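You operate a simulated robot arm through the tools that you are given. There is no shell and no other tool.

The job below is to be done with a simulated robot arm. You get a single attempt, and the scene is never put back.

Task
Bring the roll down from chuck 3 and pull the tray out.
Fine: don't let the roll drop; the valve of chuck 3 ends shut.

It is judged by the outcome, as a careful person would: the job done as asked, and still so three seconds after it is handed in. It fails if anything else is knocked over, pushed out of place, dropped, spilled or broken.

Robot
A 7-joint arm with a two-finger parallel gripper, fixed in place. Base frame: the origin is on the floor under the middle of its stand, x ahead of it, y to its left, z up; the work surface is at about z = 95.5. Units: cm, degrees, N and s.
It reaches about 137.2 cm from its shoulder. Its first joint turns from -149.0 to 149.0 degrees. Payload 3.43 kg.
Tool frame: the origin (TCP) lies between the finger pads and is the grasp point; the fingertips stand 3 cm ahead of it; z points along the fingers, y is the line along which they close. Largest opening 9.4 cm; finger width 2.8, thickness 1; the body of the gripper, 5 by 9.6 cm, starts 5.5 cm behind the TCP.
Orientation is that of the tool frame in the base frame, as a unit quaternion [w, x, y, z]. With the fingers straight down and closing along the base's y, the tool's x points along the base's -x, its y along +y and its z along -z.

Tools
- The arm moves only by the tool step_arm. Its argument "steps" is a list of rows, each a list of 3 entries, a list of its own where there are three numbers: the shift along the tool's x, y, z in units of 200 mm (1.0 is 200 mm), then the turn, a rotation vector about the tool's x, y, z in units of 120 degrees (1.0 is 120 degrees), then the closure, from 0 (fully open) to 1 (shut). In form: [[[x, y, z], [ax, ay, az], grip], ...]. A call has 1 to 20 rows; each row is the pose to reach, as a shift and turn from the pose commanded when the call began, along the tool's axes at that moment. A call with a number of a shift or a turn outside -1 to 1 is refused whole. A row lasts 0.2 s, in which the tool goes at most 5 cm and 8.6 degrees; a call with a longer step from one row to the next is refused whole, and so is a gripper value outside its range. A pose out of reach is approached as far as the arm can. The call stops where the force on the tool passes 40 N (or 10 N more than at its start, if that is more) or the arm is blocked; 0.2 s more then pass. The fingers move at their own pace (about 4.5 cm/s each) and stop on an object; they squeeze with about 21 N. The grip force told is the motor's: it shows also when the fingers shut on nothing. Time passes only in rows, and 0.2 s behind the last, so rows that repeat a pose let the fingers close. It gives the time, the measured TCP pose, the force on the tool (base axes), the opening and the grip force at its end, in the units of the frame above (readings bear some noise), with the torque about the TCP (base axes, N m) and any sound that the robot's microphone picked up.
- Cameras (640 x 400 px; columns grow to the right, rows downward): "scene" is fixed at [20.55, -64.56, 131.81]; the picture's right is [0.90, -0.44, 0.00], its down [-0.17, -0.35, -0.92] and it looks along [0.40, 0.83, -0.38] (base axes); focal length 338 px, centre (320, 200). "wrist" rides on the gripper at [7.6, 1.4, -10.2] in the tool frame; the picture's right is [-0.18, 0.98, 0.00], its down [-0.75, -0.14, -0.64] and it looks along [-0.63, -0.12, 0.77] (tool axes); focal length 243 px, centre (320, 200). There is no depth. A picture from a camera that has moved, and an enlarged one, comes with that camera's place and axes in the base frame and with its lens. The place of the scene camera against the robot may be out by one fixed shift of up to 1.8 cm in any direction.
- snapshot(camera): a new picture of that camera. It takes no simulated time.
- close_up(camera, box): a new picture of the part [left, top, right, bottom] of that camera's present view, enlarged. It takes no simulated time.
- job_done(): hands the job in; it is judged then, once.

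Nothing tells you positions but the pictures and the camera data. Unless the task says otherwise, let go and move clear before handing in.

The tools are called after "Call:" as a command line: name --argument value ..., lists and objects as JSON in quotes. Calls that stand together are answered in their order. step_arm: Moves the arm, as the interface text tells. Its arguments: {"type":"object","properties":{"steps":{"type":"array","items":{"type":"array"}}},"required":["steps"]} The other tools are called the same way: snapshot (camera) takes a picture; close_up (camera, box) takes an enlarged picture of a part of a camera's view; job_done () hands the job in.

At the start:

```text
clock: 0.0
tool_pos: [67.98, 71.67, 114.77]
orientation: [-0.001, 0.0, 1.0, 0.0]
contact_force: [0.6, 0.3, -0.6]
torque: [0.01, 0.0, -0.01]
opening: 9.37
grip_force: 0.1
```

scene: 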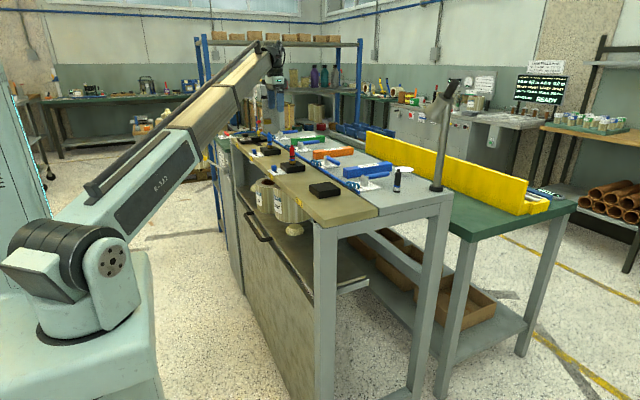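
wrist: 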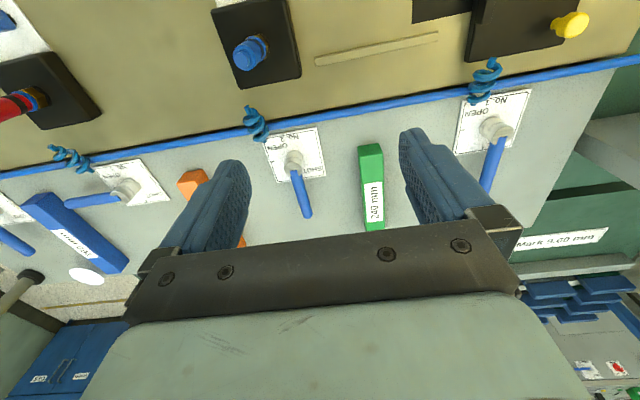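

I see a bench with several chucks (black blocks with coloured knobs), valves with blue handles and labels, and rolls hanging beneath the bench front. I'll look closer before moving.

Call:
close_up --camera "scene" --box '[210, 110, 410, 235]'

Call:
close_up --camera "scene" --box '[200, 120, 320, 195]'

Call:
close_up --camera "scene" --box '[220, 160, 380, 260]'

Call:
close_up --camera "wrist" --box '[0, 0, 320, 200]'

Call:
close_up --camera "wrist" --box '[320, 0, 640, 200]'

Call:
close_up --camera "scene" --box '[480, 50, 620, 140]'

```text
3.20 times, centred on (310, 172) of scene
camera zoom: at [20.55, -64.56, 131.81], right [0.9, -0.44, 0.0], down [-0.17, -0.35, -0.92], along [0.4, 0.83, -0.38], focal length 1082 px, centre (352, 288)
```

zoom: 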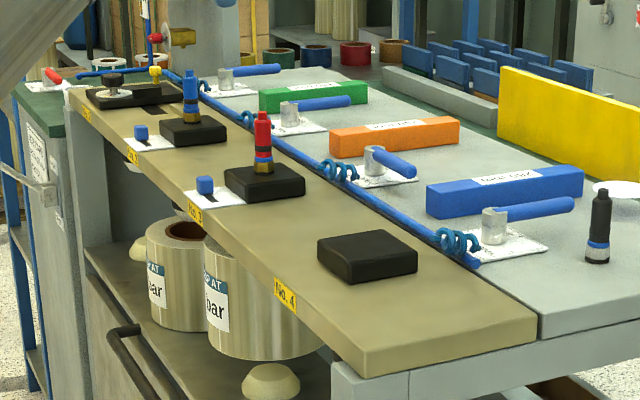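

```text
5.33 times, centred on (260, 158) of scene
camera zoom: at [20.55, -64.56, 131.81], right [0.9, -0.44, 0.0], down [-0.17, -0.35, -0.92], along [0.4, 0.83, -0.38], focal length 1804 px, centre (640, 427)
```

zoom: 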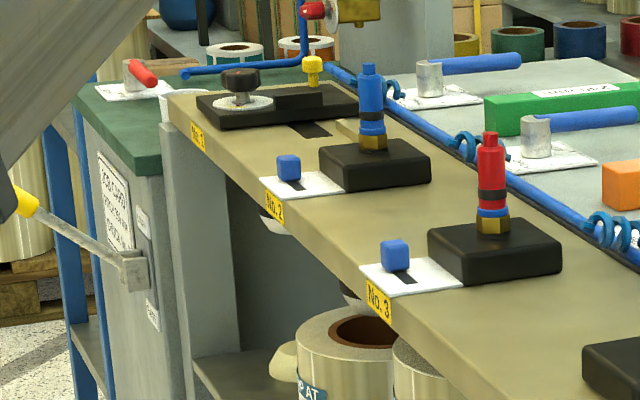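

```text
4.00 times, centred on (300, 210) of scene
camera zoom: at [20.55, -64.56, 131.81], right [0.9, -0.44, 0.0], down [-0.17, -0.35, -0.92], along [0.4, 0.83, -0.38], focal length 1353 px, centre (400, 160)
```

zoom: 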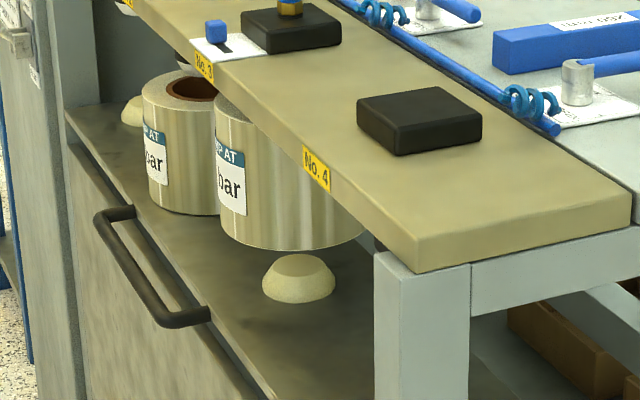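

```text
2.00 times, centred on (160, 100) of wrist
camera zoom: at [60.45, 72.82, 125.03], right [0.18, 0.98, 0.0], down [0.75, -0.14, 0.64], along [0.63, -0.12, -0.77], focal length 485 px, centre (640, 400)
```

zoom: 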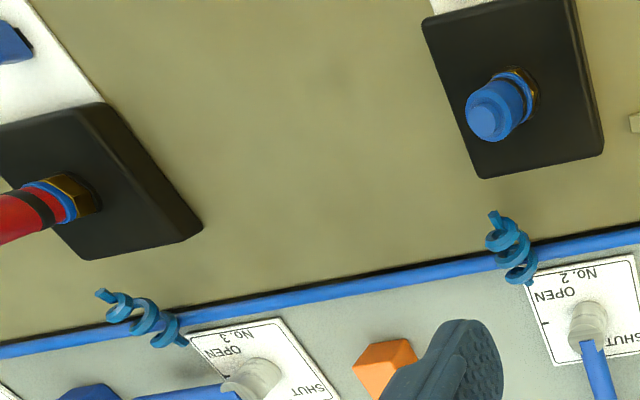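

```text
2.00 times, centred on (480, 100) of wrist
camera zoom: at [60.45, 72.82, 125.03], right [0.18, 0.98, 0.0], down [0.75, -0.14, 0.64], along [0.63, -0.12, -0.77], focal length 485 px, centre (0, 400)
```

zoom: 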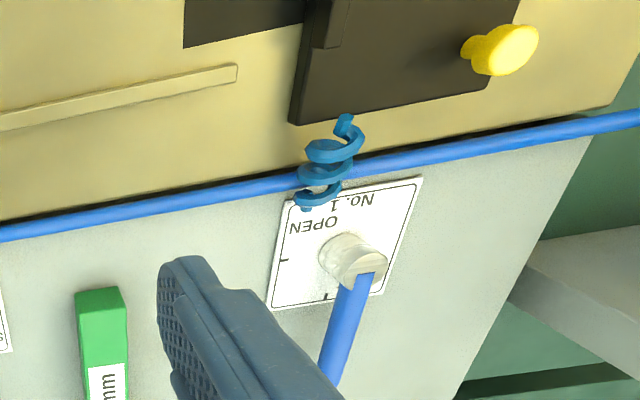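

```text
4.44 times, centred on (550, 95) of scene
camera zoom: at [20.55, -64.56, 131.81], right [0.9, -0.44, 0.0], down [-0.17, -0.35, -0.92], along [0.4, 0.83, -0.38], focal length 1504 px, centre (-702, 667)
```

zoom: 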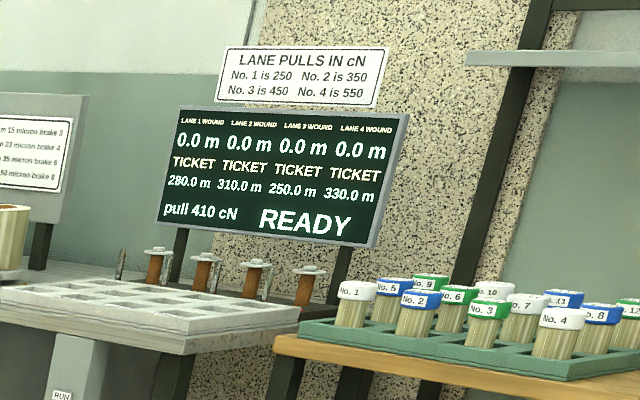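

The chucks look numbered 1–4 along the tan ledge, with a valve for each behind. I'll read more of the signs and details before deciding how the mechanism works.

Call:
close_up --camera "scene" --box '[205, 130, 250, 190]'

Call:
close_up --camera "scene" --box '[250, 140, 310, 178]'

Call:
close_up --camera "scene" --box '[235, 175, 310, 240]'

Call:
close_up --camera "scene" --box '[400, 60, 520, 130]'

Call:
close_up --camera "scene" --box '[300, 140, 400, 200]'

Call:
close_up --camera "wrist" --box '[0, 120, 180, 280]'

Call:
close_up --camera "scene" --box '[230, 30, 300, 120]'

Call:
close_up --camera "scene" --box '[220, 180, 400, 400]'

```text
6.67 times, centred on (228, 160) of scene
camera zoom: at [20.55, -64.56, 131.81], right [0.9, -0.44, 0.0], down [-0.17, -0.35, -0.92], along [0.4, 0.83, -0.38], focal length 2255 px, centre (937, 467)
```

zoom: 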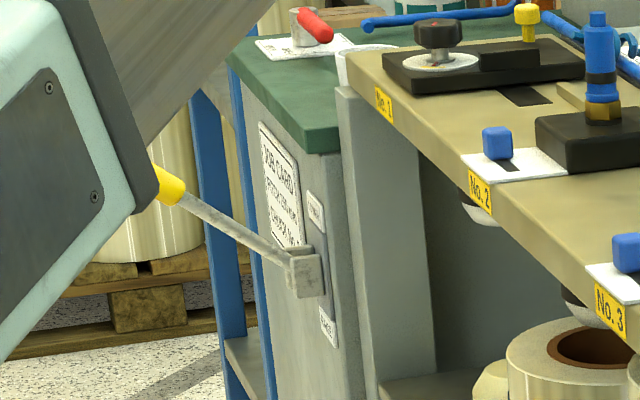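

```text
10.53 times, centred on (280, 159) of scene
camera zoom: at [20.55, -64.56, 131.81], right [0.9, -0.44, 0.0], down [-0.17, -0.35, -0.92], along [0.4, 0.83, -0.38], focal length 3561 px, centre (741, 632)
```

zoom: 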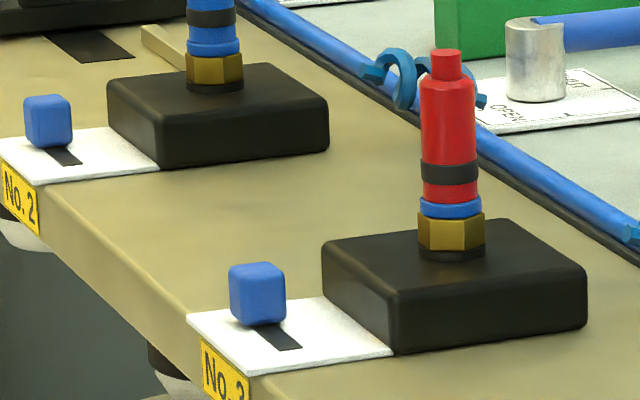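

```text
6.15 times, centred on (272, 208) of scene
camera zoom: at [20.55, -64.56, 131.81], right [0.9, -0.44, 0.0], down [-0.17, -0.35, -0.92], along [0.4, 0.83, -0.38], focal length 2082 px, centre (612, 154)
```

zoom: 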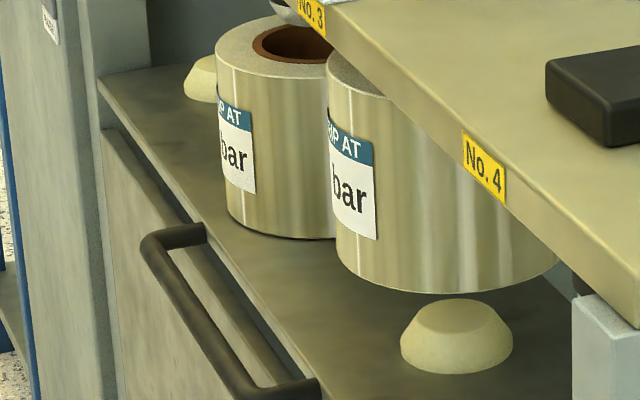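

```text
5.33 times, centred on (460, 95) of scene
camera zoom: at [20.55, -64.56, 131.81], right [0.9, -0.44, 0.0], down [-0.17, -0.35, -0.92], along [0.4, 0.83, -0.38], focal length 1804 px, centre (-427, 760)
```

zoom: 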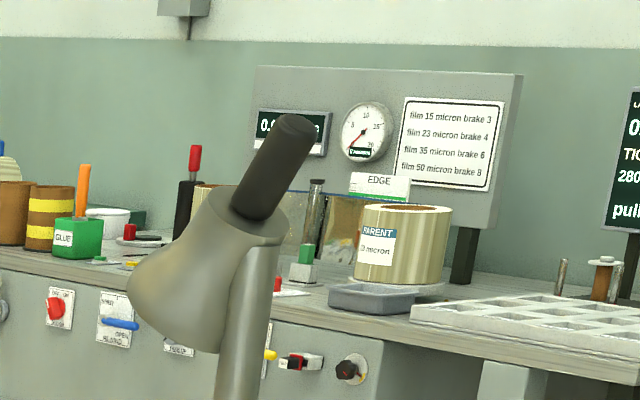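

```text
6.40 times, centred on (350, 170) of scene
camera zoom: at [20.55, -64.56, 131.81], right [0.9, -0.44, 0.0], down [-0.17, -0.35, -0.92], along [0.4, 0.83, -0.38], focal length 2165 px, centre (128, 392)
```

zoom: 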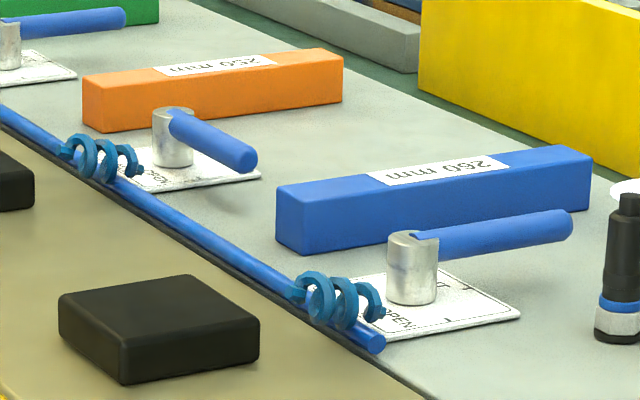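

```text
2.50 times, centred on (90, 200) of wrist
camera zoom: at [60.45, 72.82, 125.03], right [0.18, 0.98, 0.0], down [0.75, -0.14, 0.64], along [0.63, -0.12, -0.77], focal length 606 px, centre (895, 200)
```

zoom: 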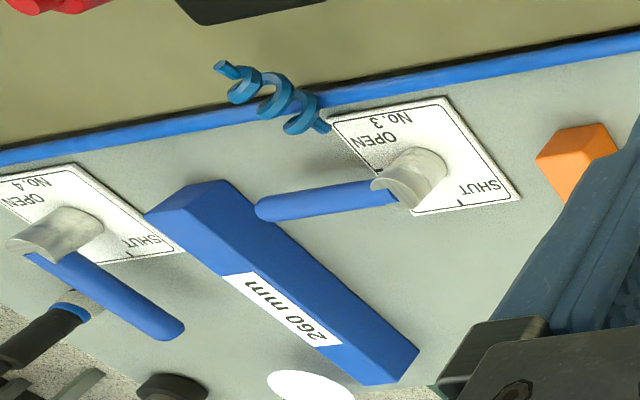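

```text
4.44 times, centred on (265, 75) of scene
camera zoom: at [20.55, -64.56, 131.81], right [0.9, -0.44, 0.0], down [-0.17, -0.35, -0.92], along [0.4, 0.83, -0.38], focal length 1504 px, centre (564, 756)
```

zoom: 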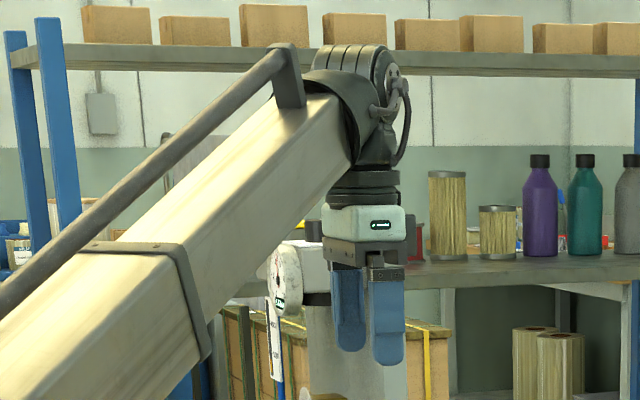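

```text
1.82 times, centred on (310, 290) of scene
camera zoom: at [20.55, -64.56, 131.81], right [0.9, -0.44, 0.0], down [-0.17, -0.35, -0.92], along [0.4, 0.83, -0.38], focal length 615 px, centre (338, 36)
```

zoom: 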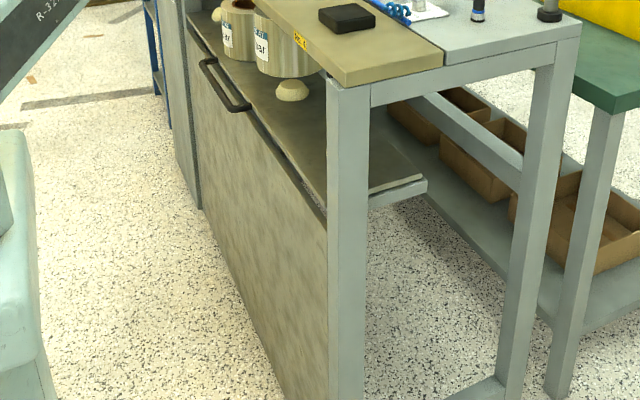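

The layout as I see it: chuck 3 sits near x≈60, y≈39, and its roll hangs just above a cream pad on the tray. Valve 3's lever points to OPEN. I'll move the wrist camera over chuck 3, staying above the posts, to read the details.

Call:
step_arm --steps '[[[0.12, -0.19, 0], [0, 0, 0], 0], [[0.24, -0.38, 0], [0, 0, 0], 0], [[0.36, -0.57, 0], [0, 0, 0], 0], [[0.48, -0.76, 0], [0, 0, 0], 0], [[0.6, -0.95, 0], [0, 0, 0], 0]]'

Call:
step_arm --steps '[[[0.15, -0.15, -0.02], [0, 0, 0], 0], [[0.3, -0.3, -0.04], [0, 0, 0], 0], [[0.45, -0.45, -0.06], [0, 0, 0], 0]]'

Call:
snapshot --camera "wrist"

Call:
snapshot --camera "scene"

```text
clock: 1.2
tool_pos: [56.09, 52.9, 114.77]
orientation: [0.001, 0.0, 1.0, 0.001]
contact_force: [0.9, 0.9, 0.3]
torque: [-0.02, 0.02, 0.0]
opening: 9.39
grip_force: 0.1
```

```text
clock: 2.0
tool_pos: [48.62, 45.11, 111.94]
orientation: [0.012, -0.001, 1.0, 0.013]
contact_force: [0.7, -1.1, -0.4]
torque: [-0.05, 0.0, 0.02]
opening: 9.39
grip_force: 0.1
out of reach, approached as far as the arm can: row 1, 2, 3
```

```text
taken
camera wrist: at [40.74, 45.96, 121.98], right [0.18, 0.98, 0.03], down [0.74, -0.16, 0.66], along [0.65, -0.1, -0.75], focal length 243 px, centre (320, 200)
```

wrist: 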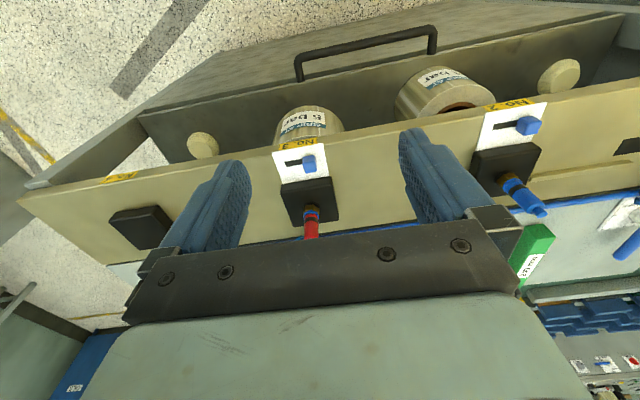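

```text
taken
```

scene: 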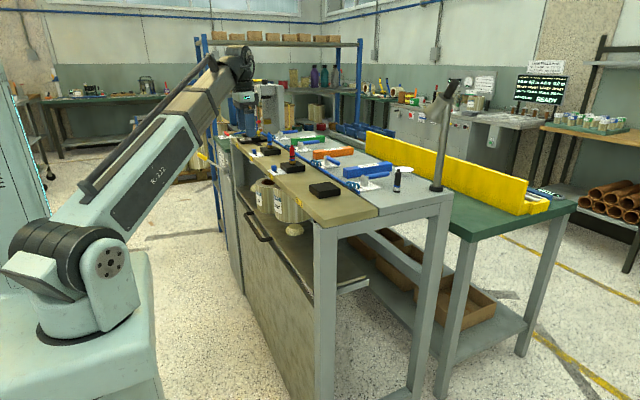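

The camera now sees the ledge fronts, both rolls and the tray handle. The arm has reached a limit in this folded pose, so I'll zoom in from here.

Call:
close_up --camera "wrist" --box '[250, 90, 370, 250]'

Call:
close_up --camera "wrist" --box '[380, 50, 560, 220]'

Call:
close_up --camera "wrist" --box '[100, 20, 480, 240]'

Call:
close_up --camera "wrist" --box '[260, 90, 350, 160]'

```text
2.50 times, centred on (310, 170) of wrist
camera zoom: at [40.74, 45.96, 121.98], right [0.18, 0.98, 0.03], down [0.74, -0.16, 0.66], along [0.65, -0.1, -0.75], focal length 606 px, centre (345, 275)
```

zoom: 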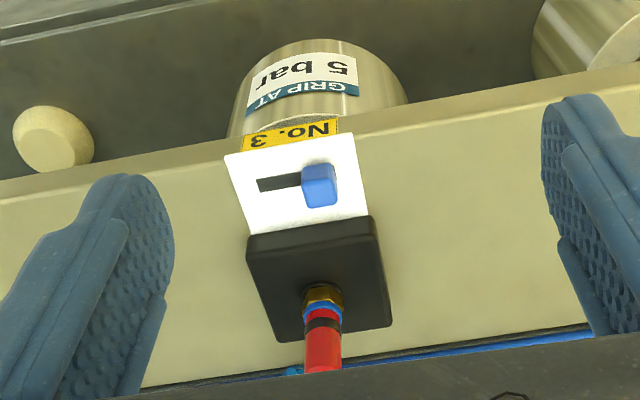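

```text
2.35 times, centred on (470, 135) of wrist
camera zoom: at [40.74, 45.96, 121.98], right [0.18, 0.98, 0.03], down [0.74, -0.16, 0.66], along [0.65, -0.1, -0.75], focal length 571 px, centre (-33, 353)
```

zoom: 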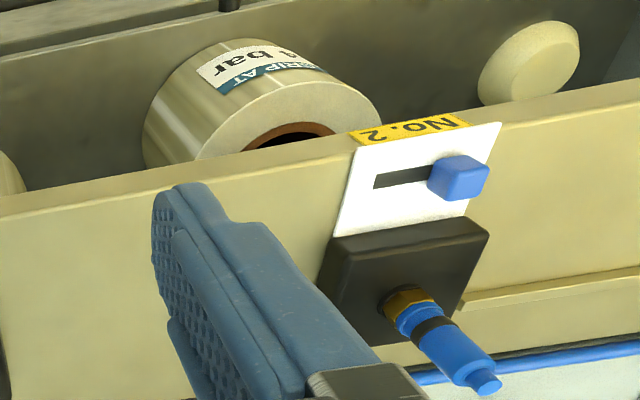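

```text
1.68 times, centred on (290, 130) of wrist
camera zoom: at [40.74, 45.96, 121.98], right [0.18, 0.98, 0.03], down [0.74, -0.16, 0.66], along [0.65, -0.1, -0.75], focal length 409 px, centre (370, 318)
```

zoom: 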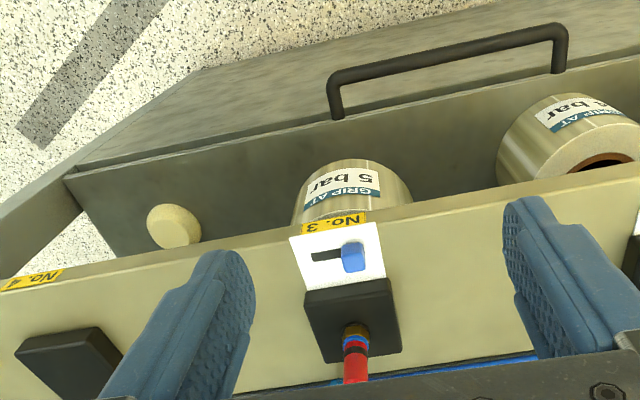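

```text
5.71 times, centred on (305, 125) of wrist
camera zoom: at [40.74, 45.96, 121.98], right [0.18, 0.98, 0.03], down [0.74, -0.16, 0.66], along [0.65, -0.1, -0.75], focal length 1386 px, centre (406, 629)
```

zoom: 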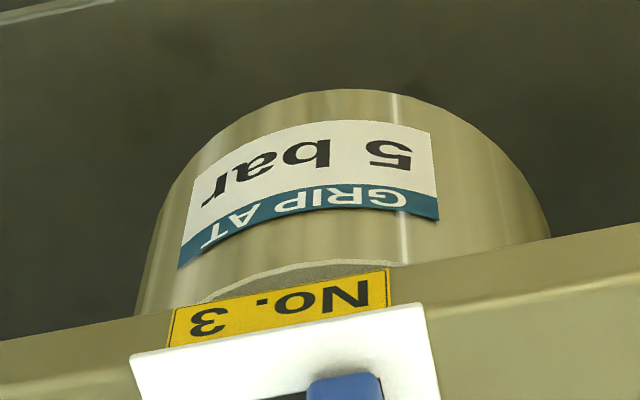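

Roll 3 ("GRIP AT 5 bar") hangs above its pad, and a slider knob sits by the chuck. There is also a card and a lever on the cabinet side at the far end that may explain the mechanism, so I'll zoom in on those.

Call:
close_up --camera "scene" --box '[216, 136, 240, 162]'

Call:
close_up --camera "scene" --box '[205, 145, 245, 185]'

Call:
close_up --camera "scene" --box '[270, 175, 310, 240]'

Call:
close_up --camera "wrist" --box '[560, 80, 640, 180]'

```text
15.38 times, centred on (228, 149) of scene
camera zoom: at [20.55, -64.56, 131.81], right [0.9, -0.44, 0.0], down [-0.17, -0.35, -0.92], along [0.4, 0.83, -0.38], focal length 5204 px, centre (1735, 985)
```

zoom: 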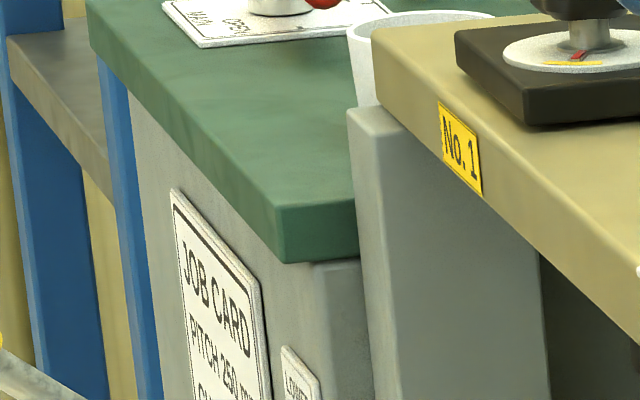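

```text
10.00 times, centred on (225, 165) of scene
camera zoom: at [20.55, -64.56, 131.81], right [0.9, -0.44, 0.0], down [-0.17, -0.35, -0.92], along [0.4, 0.83, -0.38], focal length 3383 px, centre (1270, 550)
```

zoom: 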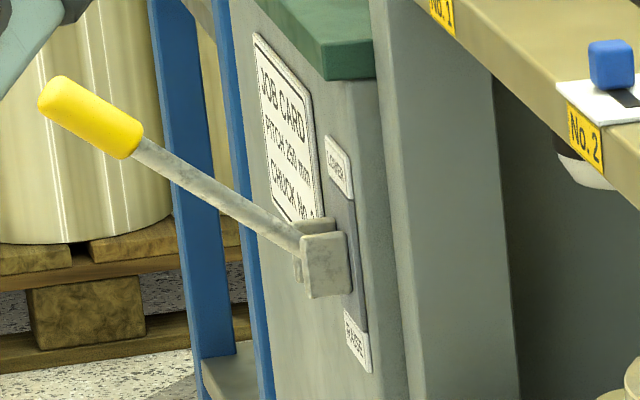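

```text
6.15 times, centred on (290, 208) of scene
camera zoom: at [20.55, -64.56, 131.81], right [0.9, -0.44, 0.0], down [-0.17, -0.35, -0.92], along [0.4, 0.83, -0.38], focal length 2082 px, centre (505, 154)
```

zoom: 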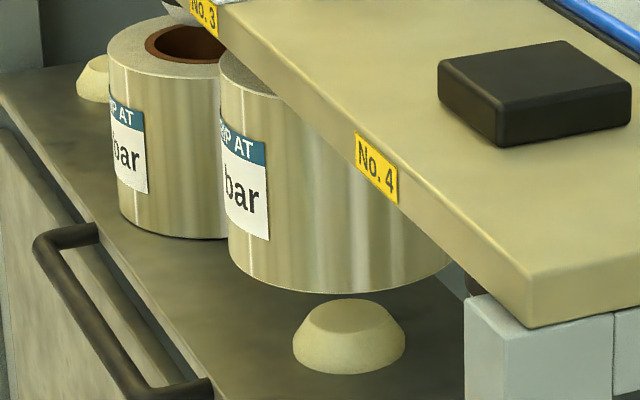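

```text
4.00 times, centred on (600, 130) of wrist
camera zoom: at [40.74, 45.96, 121.98], right [0.18, 0.98, 0.03], down [0.74, -0.16, 0.66], along [0.65, -0.1, -0.75], focal length 970 px, centre (-800, 480)
```

zoom: 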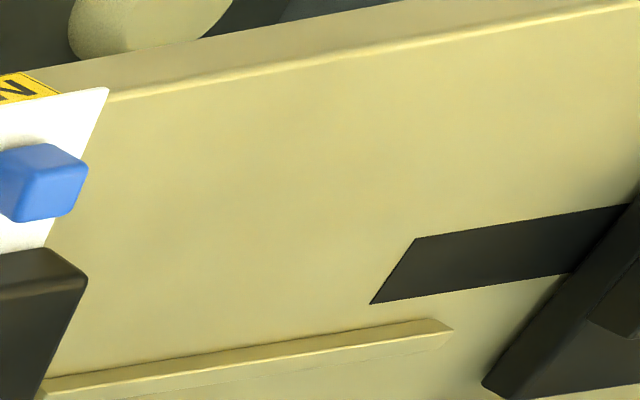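

The lever with the yellow grip on the far cabinet reads LOWER at the top and RAISE at the bottom, so it should raise and lower the tray. The likely sequence is to raise the tray under the roll, shut valve 3, lower the tray, then pull it out. I'll move over there to inspect the lever and read the job card.

Call:
step_arm --steps '[[[0.02, 0.2, 0], [0, 0, 0], 0], [[0.05, 0.4, 0], [0, 0, 0], 0], [[0.1, 0.6, 0], [0, 0, 0], 0], [[0.15, 0.8, 0], [0, 0, 0], 0], [[0.2, 1.0, 0], [0, 0, 0], 0]]'

Call:
step_arm --steps '[[[0.1, 0.2, 0], [0, 0, 0], 0], [[0.2, 0.4, 0], [0, 0, 0], 0], [[0.3, 0.6, 0], [0, 0, 0], 0], [[0.4, 0.8, 0], [0, 0, 0], 0], [[0.5, 1.0, 0], [0, 0, 0], 0]]'

Call:
snapshot --camera "wrist"

Call:
snapshot --camera "scene"

```text
clock: 3.2
tool_pos: [44.51, 65.06, 111.97]
orientation: [0.001, 0.0, 1.0, 0.0]
contact_force: [-0.6, -0.5, -0.4]
torque: [0.05, -0.03, -0.05]
opening: 9.42
grip_force: 0.2
out of reach, approached as far as the arm can: row 1
```

```text
clock: 4.4
tool_pos: [34.42, 85.13, 112.1]
orientation: [0.0, 0.001, 1.0, 0.0]
contact_force: [0.5, 0.1, 0.9]
torque: [0.01, 0.01, 0.01]
opening: 9.41
grip_force: 0.1
```

```text
taken
camera wrist: at [26.87, 86.3, 122.28], right [0.18, 0.98, 0.0], down [0.75, -0.14, 0.64], along [0.63, -0.12, -0.77], focal length 243 px, centre (320, 200)
```

wrist: 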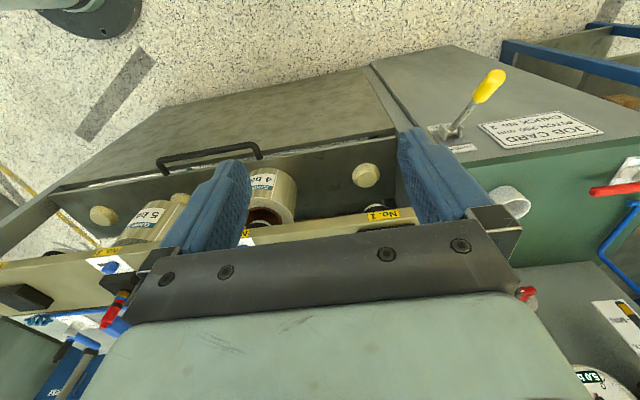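

```text
taken
```

scene: 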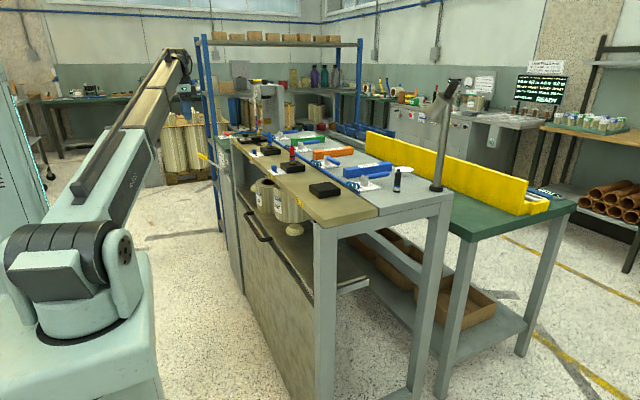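

The lever and job card are in view. I'll zoom in on both, and on the tray and rolls.

Call:
close_up --camera "wrist" --box '[400, 50, 640, 200]'

Call:
close_up --camera "wrist" --box '[410, 60, 530, 170]'

Call:
close_up --camera "wrist" --box '[30, 120, 410, 340]'

Call:
close_up --camera "scene" --box '[200, 140, 245, 190]'

```text
2.67 times, centred on (520, 125) of wrist
camera zoom: at [26.87, 86.3, 122.28], right [0.18, 0.98, 0.0], down [0.75, -0.14, 0.64], along [0.63, -0.12, -0.77], focal length 647 px, centre (-213, 400)
```

zoom: 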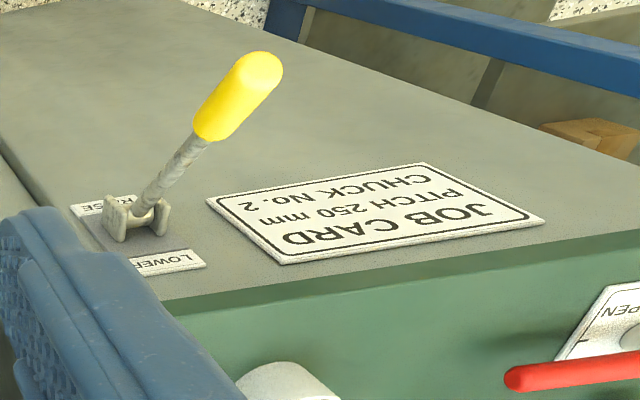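

```text
3.64 times, centred on (470, 115) of wrist
camera zoom: at [26.87, 86.3, 122.28], right [0.18, 0.98, 0.0], down [0.75, -0.14, 0.64], along [0.63, -0.12, -0.77], focal length 882 px, centre (-226, 509)
```

zoom: 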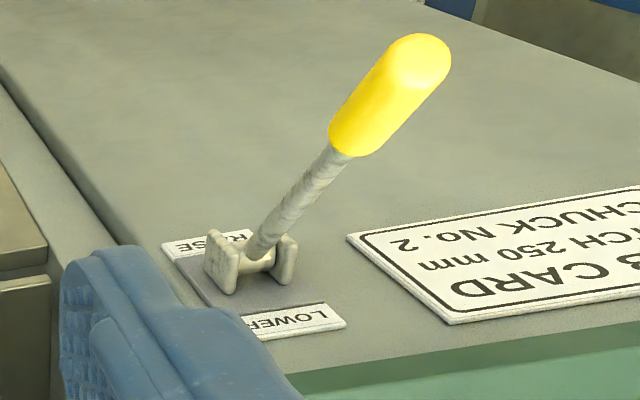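

```text
1.68 times, centred on (220, 230) of wrist
camera zoom: at [26.87, 86.3, 122.28], right [0.18, 0.98, 0.0], down [0.75, -0.14, 0.64], along [0.63, -0.12, -0.77], focal length 409 px, centre (488, 150)
```

zoom: 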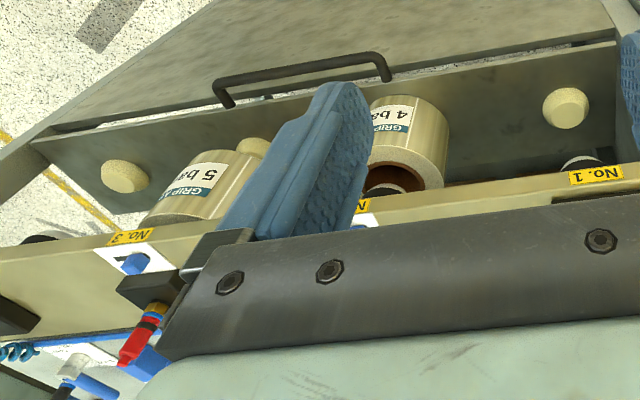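

```text
8.00 times, centred on (222, 165) of scene
camera zoom: at [20.55, -64.56, 131.81], right [0.9, -0.44, 0.0], down [-0.17, -0.35, -0.92], along [0.4, 0.83, -0.38], focal length 2706 px, centre (1100, 480)
```

zoom: 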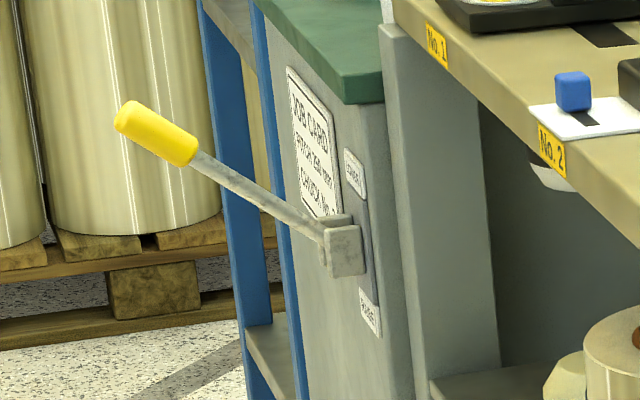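

The lever currently points up, at LOWER, with its pivot near (49, 105.5, 81) and its tip near (37.6, 105.6, 90.5). I'll hover above the grip to check those estimates before touching it.

Call:
step_arm --steps '[[[-0.05, 0.2, 0.05], [0, 0, 0], 0], [[-0.1, 0.4, 0.1], [0, 0, 0], 0], [[-0.15, 0.6, 0.15], [0, 0, 0], 0], [[-0.2, 0.8, 0.2], [0, 0, 0], 0], [[-0.25, 0.98, 0.25], [0, 0, 0], 0]]'

Call:
snapshot --camera "wrist"

Call:
close_up --camera "scene" --box '[170, 80, 270, 190]'

```text
clock: 5.6
tool_pos: [39.52, 104.68, 107.12]
orientation: [0.0, 0.0, 1.0, 0.001]
contact_force: [-0.2, 0.2, -0.2]
torque: [0.03, 0.01, 0.01]
opening: 9.38
grip_force: 0.0
```

```text
taken
camera wrist: at [31.86, 105.98, 117.37], right [0.18, 0.98, 0.0], down [0.75, -0.14, 0.64], along [0.63, -0.12, -0.77], focal length 243 px, centre (320, 200)
```

wrist: 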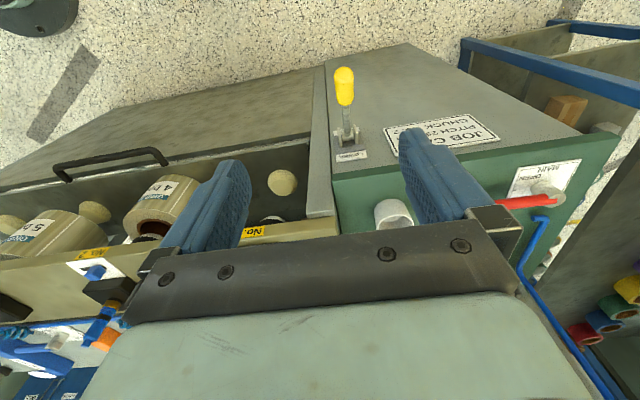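

```text
3.64 times, centred on (220, 135) of scene
camera zoom: at [20.55, -64.56, 131.81], right [0.9, -0.44, 0.0], down [-0.17, -0.35, -0.92], along [0.4, 0.83, -0.38], focal length 1230 px, centre (684, 436)
```

zoom: 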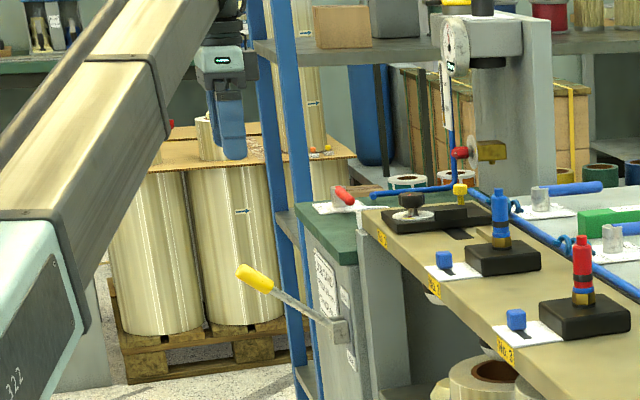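

Two wrist views put the lever pivot near (50.9, 107, 78) and the tip near (38.8, 107.4, 87.6). I'll descend part-way straddling the grip and check alignment.

Call:
step_arm --steps '[[[-0.05, 0.07, 0.1], [0, 0, 0], 0], [[-0.09, 0.125, 0.25], [0, 0, 0], 0], [[-0.09, 0.125, 0.4], [0, 0, 0], 0], [[-0.09, 0.125, 0.55], [0, 0, 0], 0], [[-0.09, 0.125, 0.65], [0, 0, 0], 0]]'

Call:
snapshot --camera "wrist"

Call:
close_up --camera "scene" --box '[170, 90, 270, 200]'

```text
clock: 6.8
tool_pos: [41.2, 107.23, 94.25]
orientation: [0.0, 0.0, 1.0, 0.001]
contact_force: [-0.5, 0.2, 0.6]
torque: [0.01, 0.04, 0.0]
opening: 9.39
grip_force: 0.0
```

```text
taken
camera wrist: at [33.62, 108.47, 104.48], right [0.18, 0.98, 0.0], down [0.75, -0.14, 0.64], along [0.63, -0.12, -0.77], focal length 243 px, centre (320, 200)
```

wrist: 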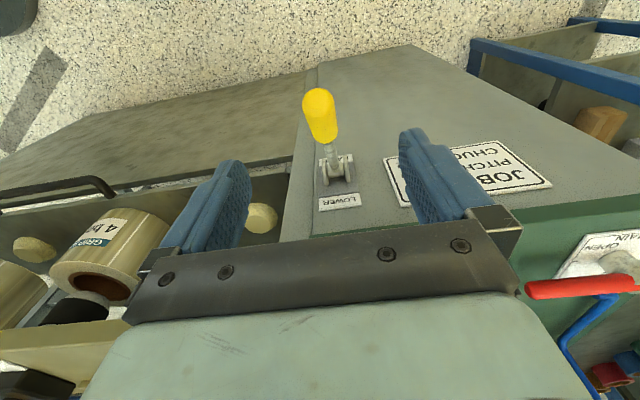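

```text
3.64 times, centred on (220, 145) of scene
camera zoom: at [20.55, -64.56, 131.81], right [0.9, -0.44, 0.0], down [-0.17, -0.35, -0.92], along [0.4, 0.83, -0.38], focal length 1230 px, centre (684, 400)
```

zoom: 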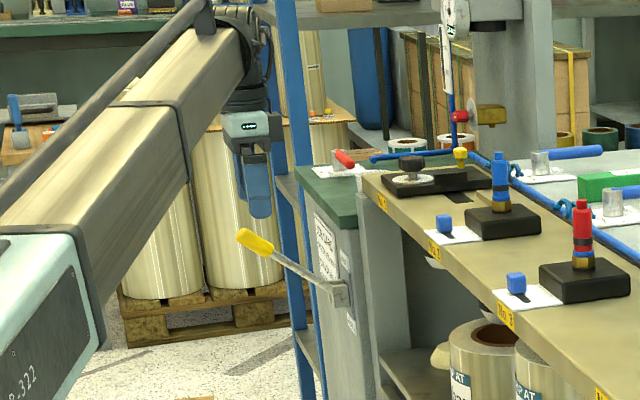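

The grip is centred between the fingers. I'll descend onto it and close.

Call:
step_arm --steps '[[[0, 0, 0.15], [0, 0, 0], 0], [[0, 0, 0.3], [0, 0, 0], 0], [[0, 0, 0.43], [0, 0, 0], 0], [[0, 0, 0.43], [0, 0, 0], 0]]'

Call:
close_up --camera "scene" --box '[190, 120, 250, 190]'

Call:
snapshot --camera "wrist"

```text
clock: 7.8
tool_pos: [41.43, 107.15, 85.49]
orientation: [0.0, 0.001, 1.0, 0.0]
contact_force: [0.5, -0.4, 0.6]
torque: [0.01, 0.0, 0.0]
opening: 9.4
grip_force: 0.2
```

```text
5.71 times, centred on (220, 155) of scene
camera zoom: at [20.55, -64.56, 131.81], right [0.9, -0.44, 0.0], down [-0.17, -0.35, -0.92], along [0.4, 0.83, -0.38], focal length 1933 px, centre (891, 457)
```

zoom: 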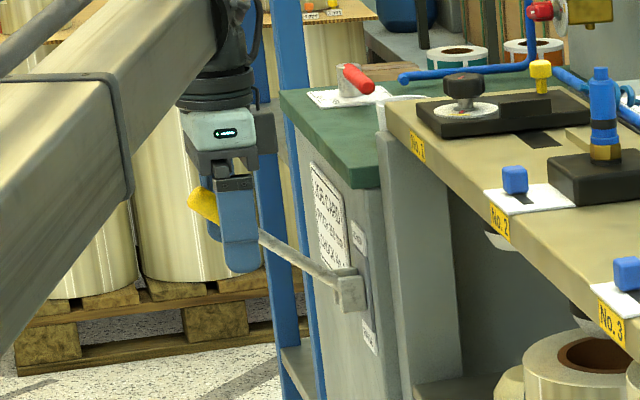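

```text
taken
camera wrist: at [33.82, 108.43, 95.7], right [0.18, 0.98, 0.0], down [0.75, -0.14, 0.64], along [0.63, -0.12, -0.77], focal length 243 px, centre (320, 200)
```

wrist: 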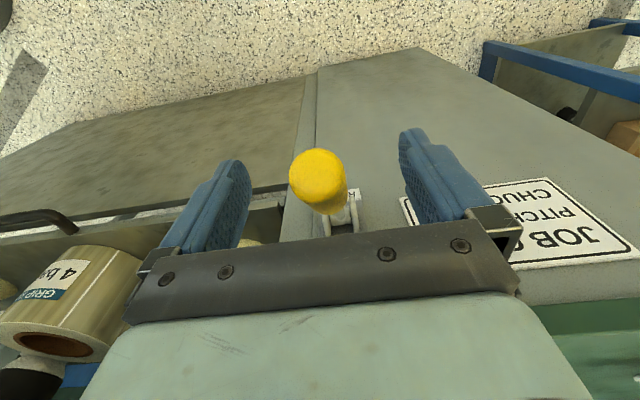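

The grip is between the fingers. I'll close on it.

Call:
step_arm --steps '[[[0, 0, 0], [0, 0, 0], 1], [[0, 0, 0], [0, 0, 0], 1], [[0, 0, 0], [0, 0, 0], 1], [[0, 0, 0], [0, 0, 0], 1], [[0, 0, 0], [0, 0, 0], 1]]'

Call:
close_up --camera "scene" --box '[190, 120, 250, 190]'

Call:
close_up --camera "scene" --box '[220, 160, 380, 260]'

```text
clock: 9.0
tool_pos: [41.44, 107.4, 85.4]
orientation: [0.0, 0.0, 1.0, 0.002]
contact_force: [2.8, 27.0, 2.7]
torque: [-0.35, 0.06, -0.26]
opening: 2.63
grip_force: 34.5
```

```text
5.71 times, centred on (220, 155) of scene
camera zoom: at [20.55, -64.56, 131.81], right [0.9, -0.44, 0.0], down [-0.17, -0.35, -0.92], along [0.4, 0.83, -0.38], focal length 1933 px, centre (891, 457)
```

zoom: 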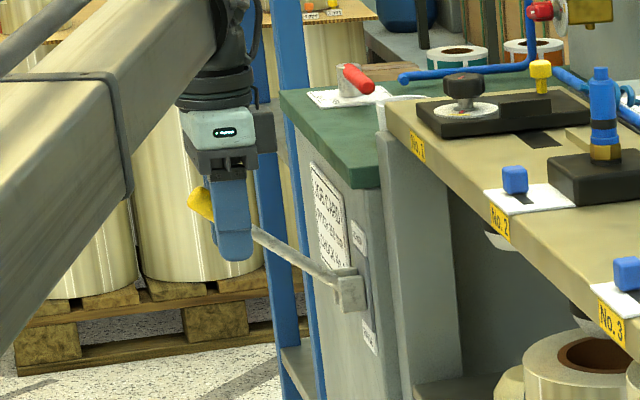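

```text
4.00 times, centred on (300, 210) of scene
camera zoom: at [20.55, -64.56, 131.81], right [0.9, -0.44, 0.0], down [-0.17, -0.35, -0.92], along [0.4, 0.83, -0.38], focal length 1353 px, centre (400, 160)
```

zoom: 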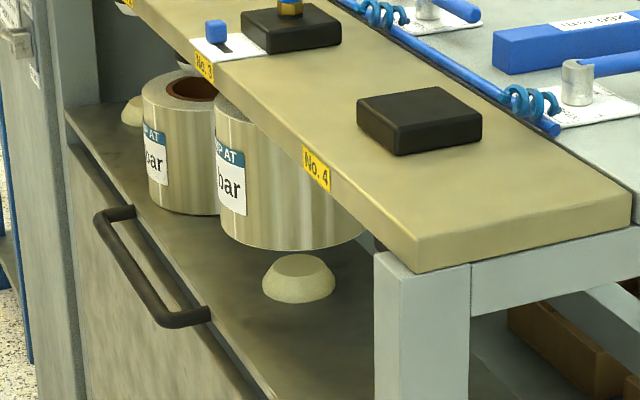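

The grip is held, with a sideways pull because the lever sits slightly further +y. I'll shift to relieve that before pushing down.

Call:
step_arm --steps '[[[0, 0.012, 0], [0, 0, 0], 1], [[0, 0.025, 0], [0, 0, 0], 1]]'

```text
clock: 9.6
tool_pos: [41.46, 107.47, 85.54]
orientation: [0.001, 0.0, 1.0, -0.001]
contact_force: [4.4, 4.6, 3.1]
torque: [0.05, 0.04, -0.04]
opening: 2.58
grip_force: 44.9
```

Side load is nearly gone. I'll push the lever a little way along its arc and check for tray motion.

Call:
step_arm --steps '[[[0.0285, 0, 0.0385], [0, 0, 0], 1], [[0.058, 0, 0.085], [0, 0, 0], 1], [[0.0835, 0, 0.134], [0, 0, 0], 1]]'

Call:
close_up --camera "scene" --box '[220, 160, 380, 260]'

Call:
close_up --camera "scene" --box '[190, 120, 250, 190]'

```text
clock: 10.4
tool_pos: [39.64, 107.41, 82.87]
orientation: [0.0, 0.002, 1.0, -0.001]
contact_force: [7.8, -12.4, 11.7]
torque: [0.1, -1.12, 0.21]
opening: 2.64
grip_force: 45.1
```

```text
4.00 times, centred on (300, 210) of scene
camera zoom: at [20.55, -64.56, 131.81], right [0.9, -0.44, 0.0], down [-0.17, -0.35, -0.92], along [0.4, 0.83, -0.38], focal length 1353 px, centre (400, 160)
```

zoom: 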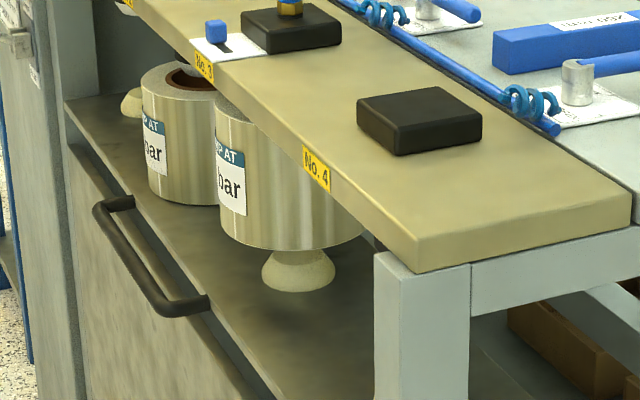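

```text
5.71 times, centred on (220, 155) of scene
camera zoom: at [20.55, -64.56, 131.81], right [0.9, -0.44, 0.0], down [-0.17, -0.35, -0.92], along [0.4, 0.83, -0.38], focal length 1933 px, centre (891, 457)
```

zoom: 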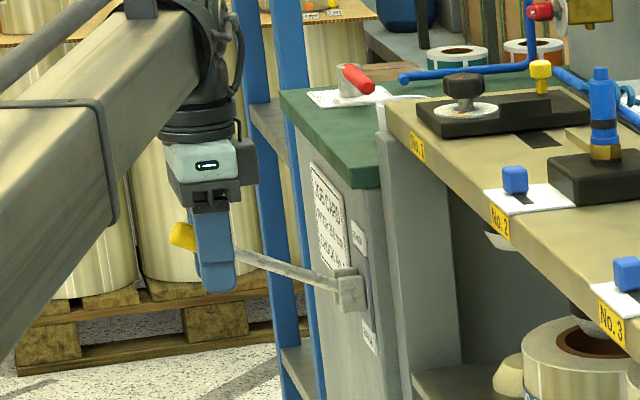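

The tray rises with the lever as expected. I'll continue along the arc in small steps, watching the gap under roll 3.

Call:
step_arm --steps '[[[0.01, -0.006, 0.025], [0, 0, 0], 1], [[0.021, -0.008, 0.0505], [0, 0, 0], 1], [[0.03, -0.008, 0.077], [0, 0, 0], 1], [[0.0375, -0.008, 0.103], [0, 0, 0], 1]]'

Call:
close_up --camera "scene" --box '[220, 160, 380, 260]'

Call:
snapshot --camera "wrist"

```text
clock: 11.4
tool_pos: [38.89, 107.51, 81.0]
orientation: [0.0, 0.0, 1.0, 0.0]
contact_force: [7.2, -3.1, 13.7]
torque: [0.0, -1.2, -0.02]
opening: 2.62
grip_force: 45.4
```

```text
4.00 times, centred on (300, 210) of scene
camera zoom: at [20.55, -64.56, 131.81], right [0.9, -0.44, 0.0], down [-0.17, -0.35, -0.92], along [0.4, 0.83, -0.38], focal length 1353 px, centre (400, 160)
```

zoom: 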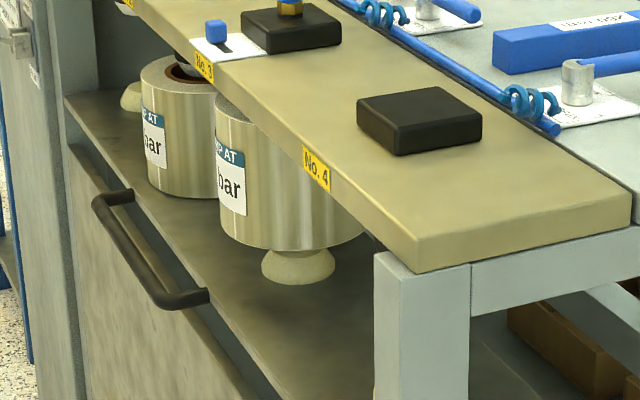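

```text
taken
camera wrist: at [31.25, 108.74, 91.13], right [0.18, 0.98, 0.0], down [0.75, -0.14, 0.64], along [0.63, -0.12, -0.77], focal length 243 px, centre (320, 200)
```

wrist: 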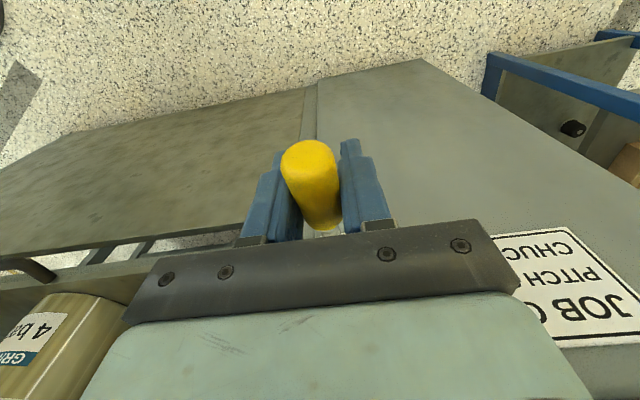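

Still smooth, with about 14 N needed. I'll continue to just below horizontal.

Call:
step_arm --steps '[[[0.0065, 0, 0.0265], [0, 0, 0], 1], [[0.012, 0, 0.0535], [0, 0, 0], 1], [[0.016, 0, 0.081], [0, 0, 0], 1], [[0.019, 0, 0.108], [0, 0, 0], 1], [[0.021, 0, 0.1355], [0, 0, 0], 1], [[0.0215, 0, 0.163], [0, 0, 0], 1]]'

Call:
close_up --camera "scene" --box '[220, 160, 380, 260]'

Call:
close_up --camera "scene" --box '[235, 140, 315, 200]'

```text
clock: 12.8
tool_pos: [38.36, 107.49, 77.76]
orientation: [0.0, -0.001, 1.0, 0.001]
contact_force: [-8.5, 4.2, 14.2]
torque: [-0.14, -1.27, -0.07]
opening: 2.62
grip_force: 44.7
```

```text
4.00 times, centred on (300, 210) of scene
camera zoom: at [20.55, -64.56, 131.81], right [0.9, -0.44, 0.0], down [-0.17, -0.35, -0.92], along [0.4, 0.83, -0.38], focal length 1353 px, centre (400, 160)
```

zoom: 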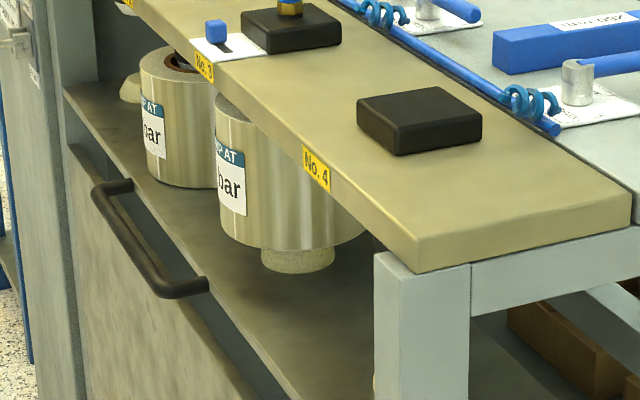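

```text
6.67 times, centred on (275, 170) of scene
camera zoom: at [20.55, -64.56, 131.81], right [0.9, -0.44, 0.0], down [-0.17, -0.35, -0.92], along [0.4, 0.83, -0.38], focal length 2255 px, centre (620, 400)
```

zoom: 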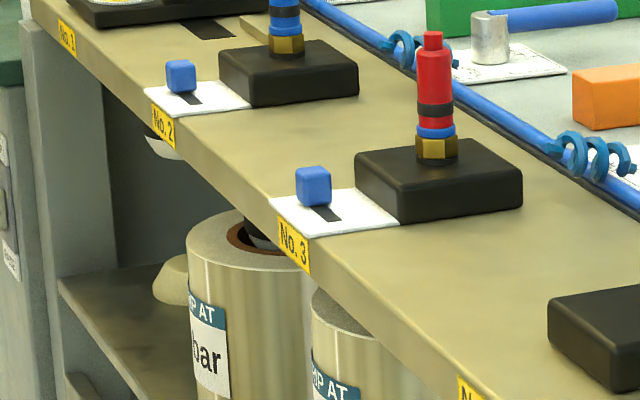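

The pad is entering roll 3's core from below, and roll 2 is rising around chuck 2's nose. I'll keep going down in small steps.

Call:
step_arm --steps '[[[-0.0005, 0, 0.0275], [0, 0, 0], 1], [[-0.0025, 0, 0.055], [0, 0, 0], 1], [[-0.0055, 0, 0.082], [0, 0, 0], 1], [[-0.0095, 0, 0.1095], [0, 0, 0], 1]]'

Call:
close_up --camera "scene" --box '[220, 160, 380, 260]'

Call:
close_up --camera "scene" --box '[190, 120, 250, 190]'

```text
clock: 13.8
tool_pos: [38.6, 107.4, 75.49]
orientation: [0.0, 0.0, 1.0, 0.0]
contact_force: [-19.9, -0.6, 12.0]
torque: [-0.01, -1.38, -0.03]
opening: 2.61
grip_force: 45.3
```

```text
4.00 times, centred on (300, 210) of scene
camera zoom: at [20.55, -64.56, 131.81], right [0.9, -0.44, 0.0], down [-0.17, -0.35, -0.92], along [0.4, 0.83, -0.38], focal length 1353 px, centre (400, 160)
```

zoom: 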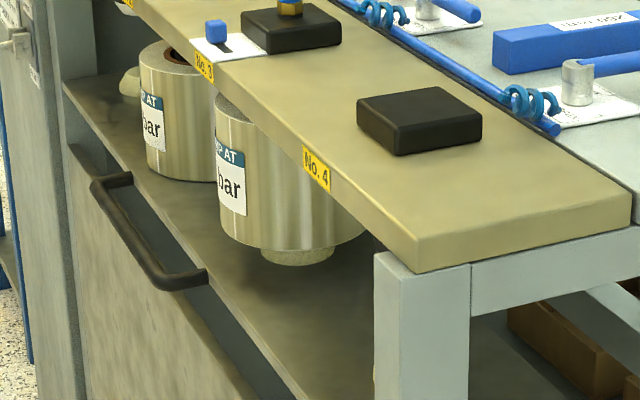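

```text
5.71 times, centred on (220, 155) of scene
camera zoom: at [20.55, -64.56, 131.81], right [0.9, -0.44, 0.0], down [-0.17, -0.35, -0.92], along [0.4, 0.83, -0.38], focal length 1933 px, centre (891, 457)
```

zoom: 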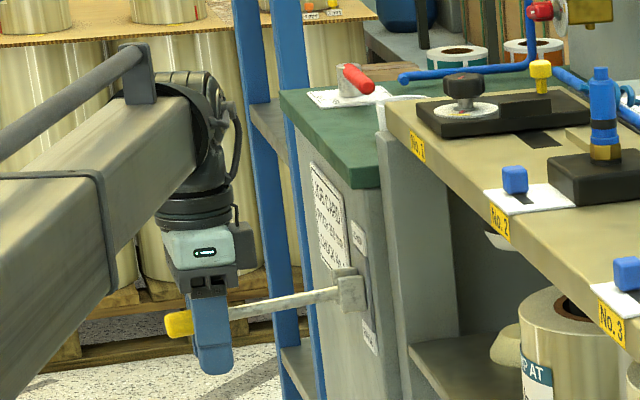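

The force shows the true pivot is a bit lower and further from the robot, near (53.8, 76) with a radius of about 15.5. The lever is only around horizontal, so I'll continue on the corrected arc.

Call:
step_arm --steps '[[[0.0215, 0, 0.033], [0, 0, 0], 1], [[0.018, 0, 0.0665], [0, 0, 0], 1], [[0.0125, 0, 0.1], [0, 0, 0], 1], [[0.006, 0, 0.133], [0, 0, 0], 1], [[-0.002, 0, 0.166], [0, 0, 0], 1]]'

Call:
close_up --camera "scene" --box '[220, 160, 380, 260]'

Call:
close_up --camera "scene" --box '[190, 120, 250, 190]'

```text
clock: 15.0
tool_pos: [38.8, 107.56, 72.16]
orientation: [0.002, 0.0, 1.0, 0.001]
contact_force: [19.0, 6.0, 19.3]
torque: [-0.15, -0.61, 0.12]
opening: 2.59
grip_force: 44.8
```

```text
4.00 times, centred on (300, 210) of scene
camera zoom: at [20.55, -64.56, 131.81], right [0.9, -0.44, 0.0], down [-0.17, -0.35, -0.92], along [0.4, 0.83, -0.38], focal length 1353 px, centre (400, 160)
```

zoom: 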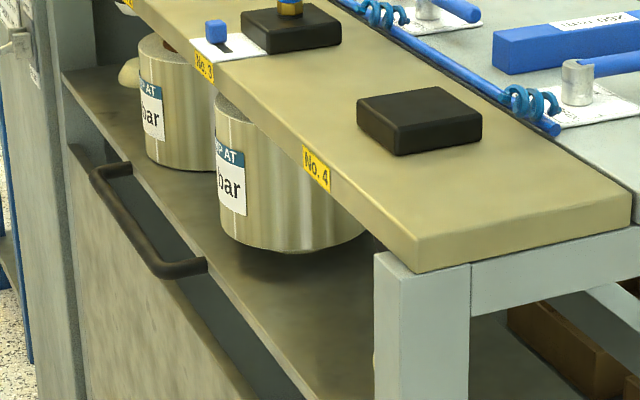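

```text
5.71 times, centred on (220, 155) of scene
camera zoom: at [20.55, -64.56, 131.81], right [0.9, -0.44, 0.0], down [-0.17, -0.35, -0.92], along [0.4, 0.83, -0.38], focal length 1933 px, centre (891, 457)
```

zoom: 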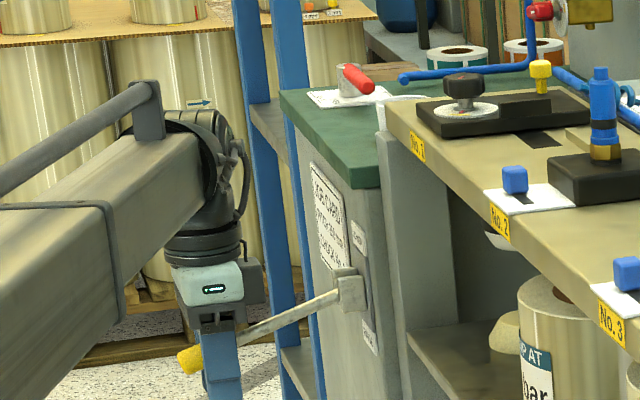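

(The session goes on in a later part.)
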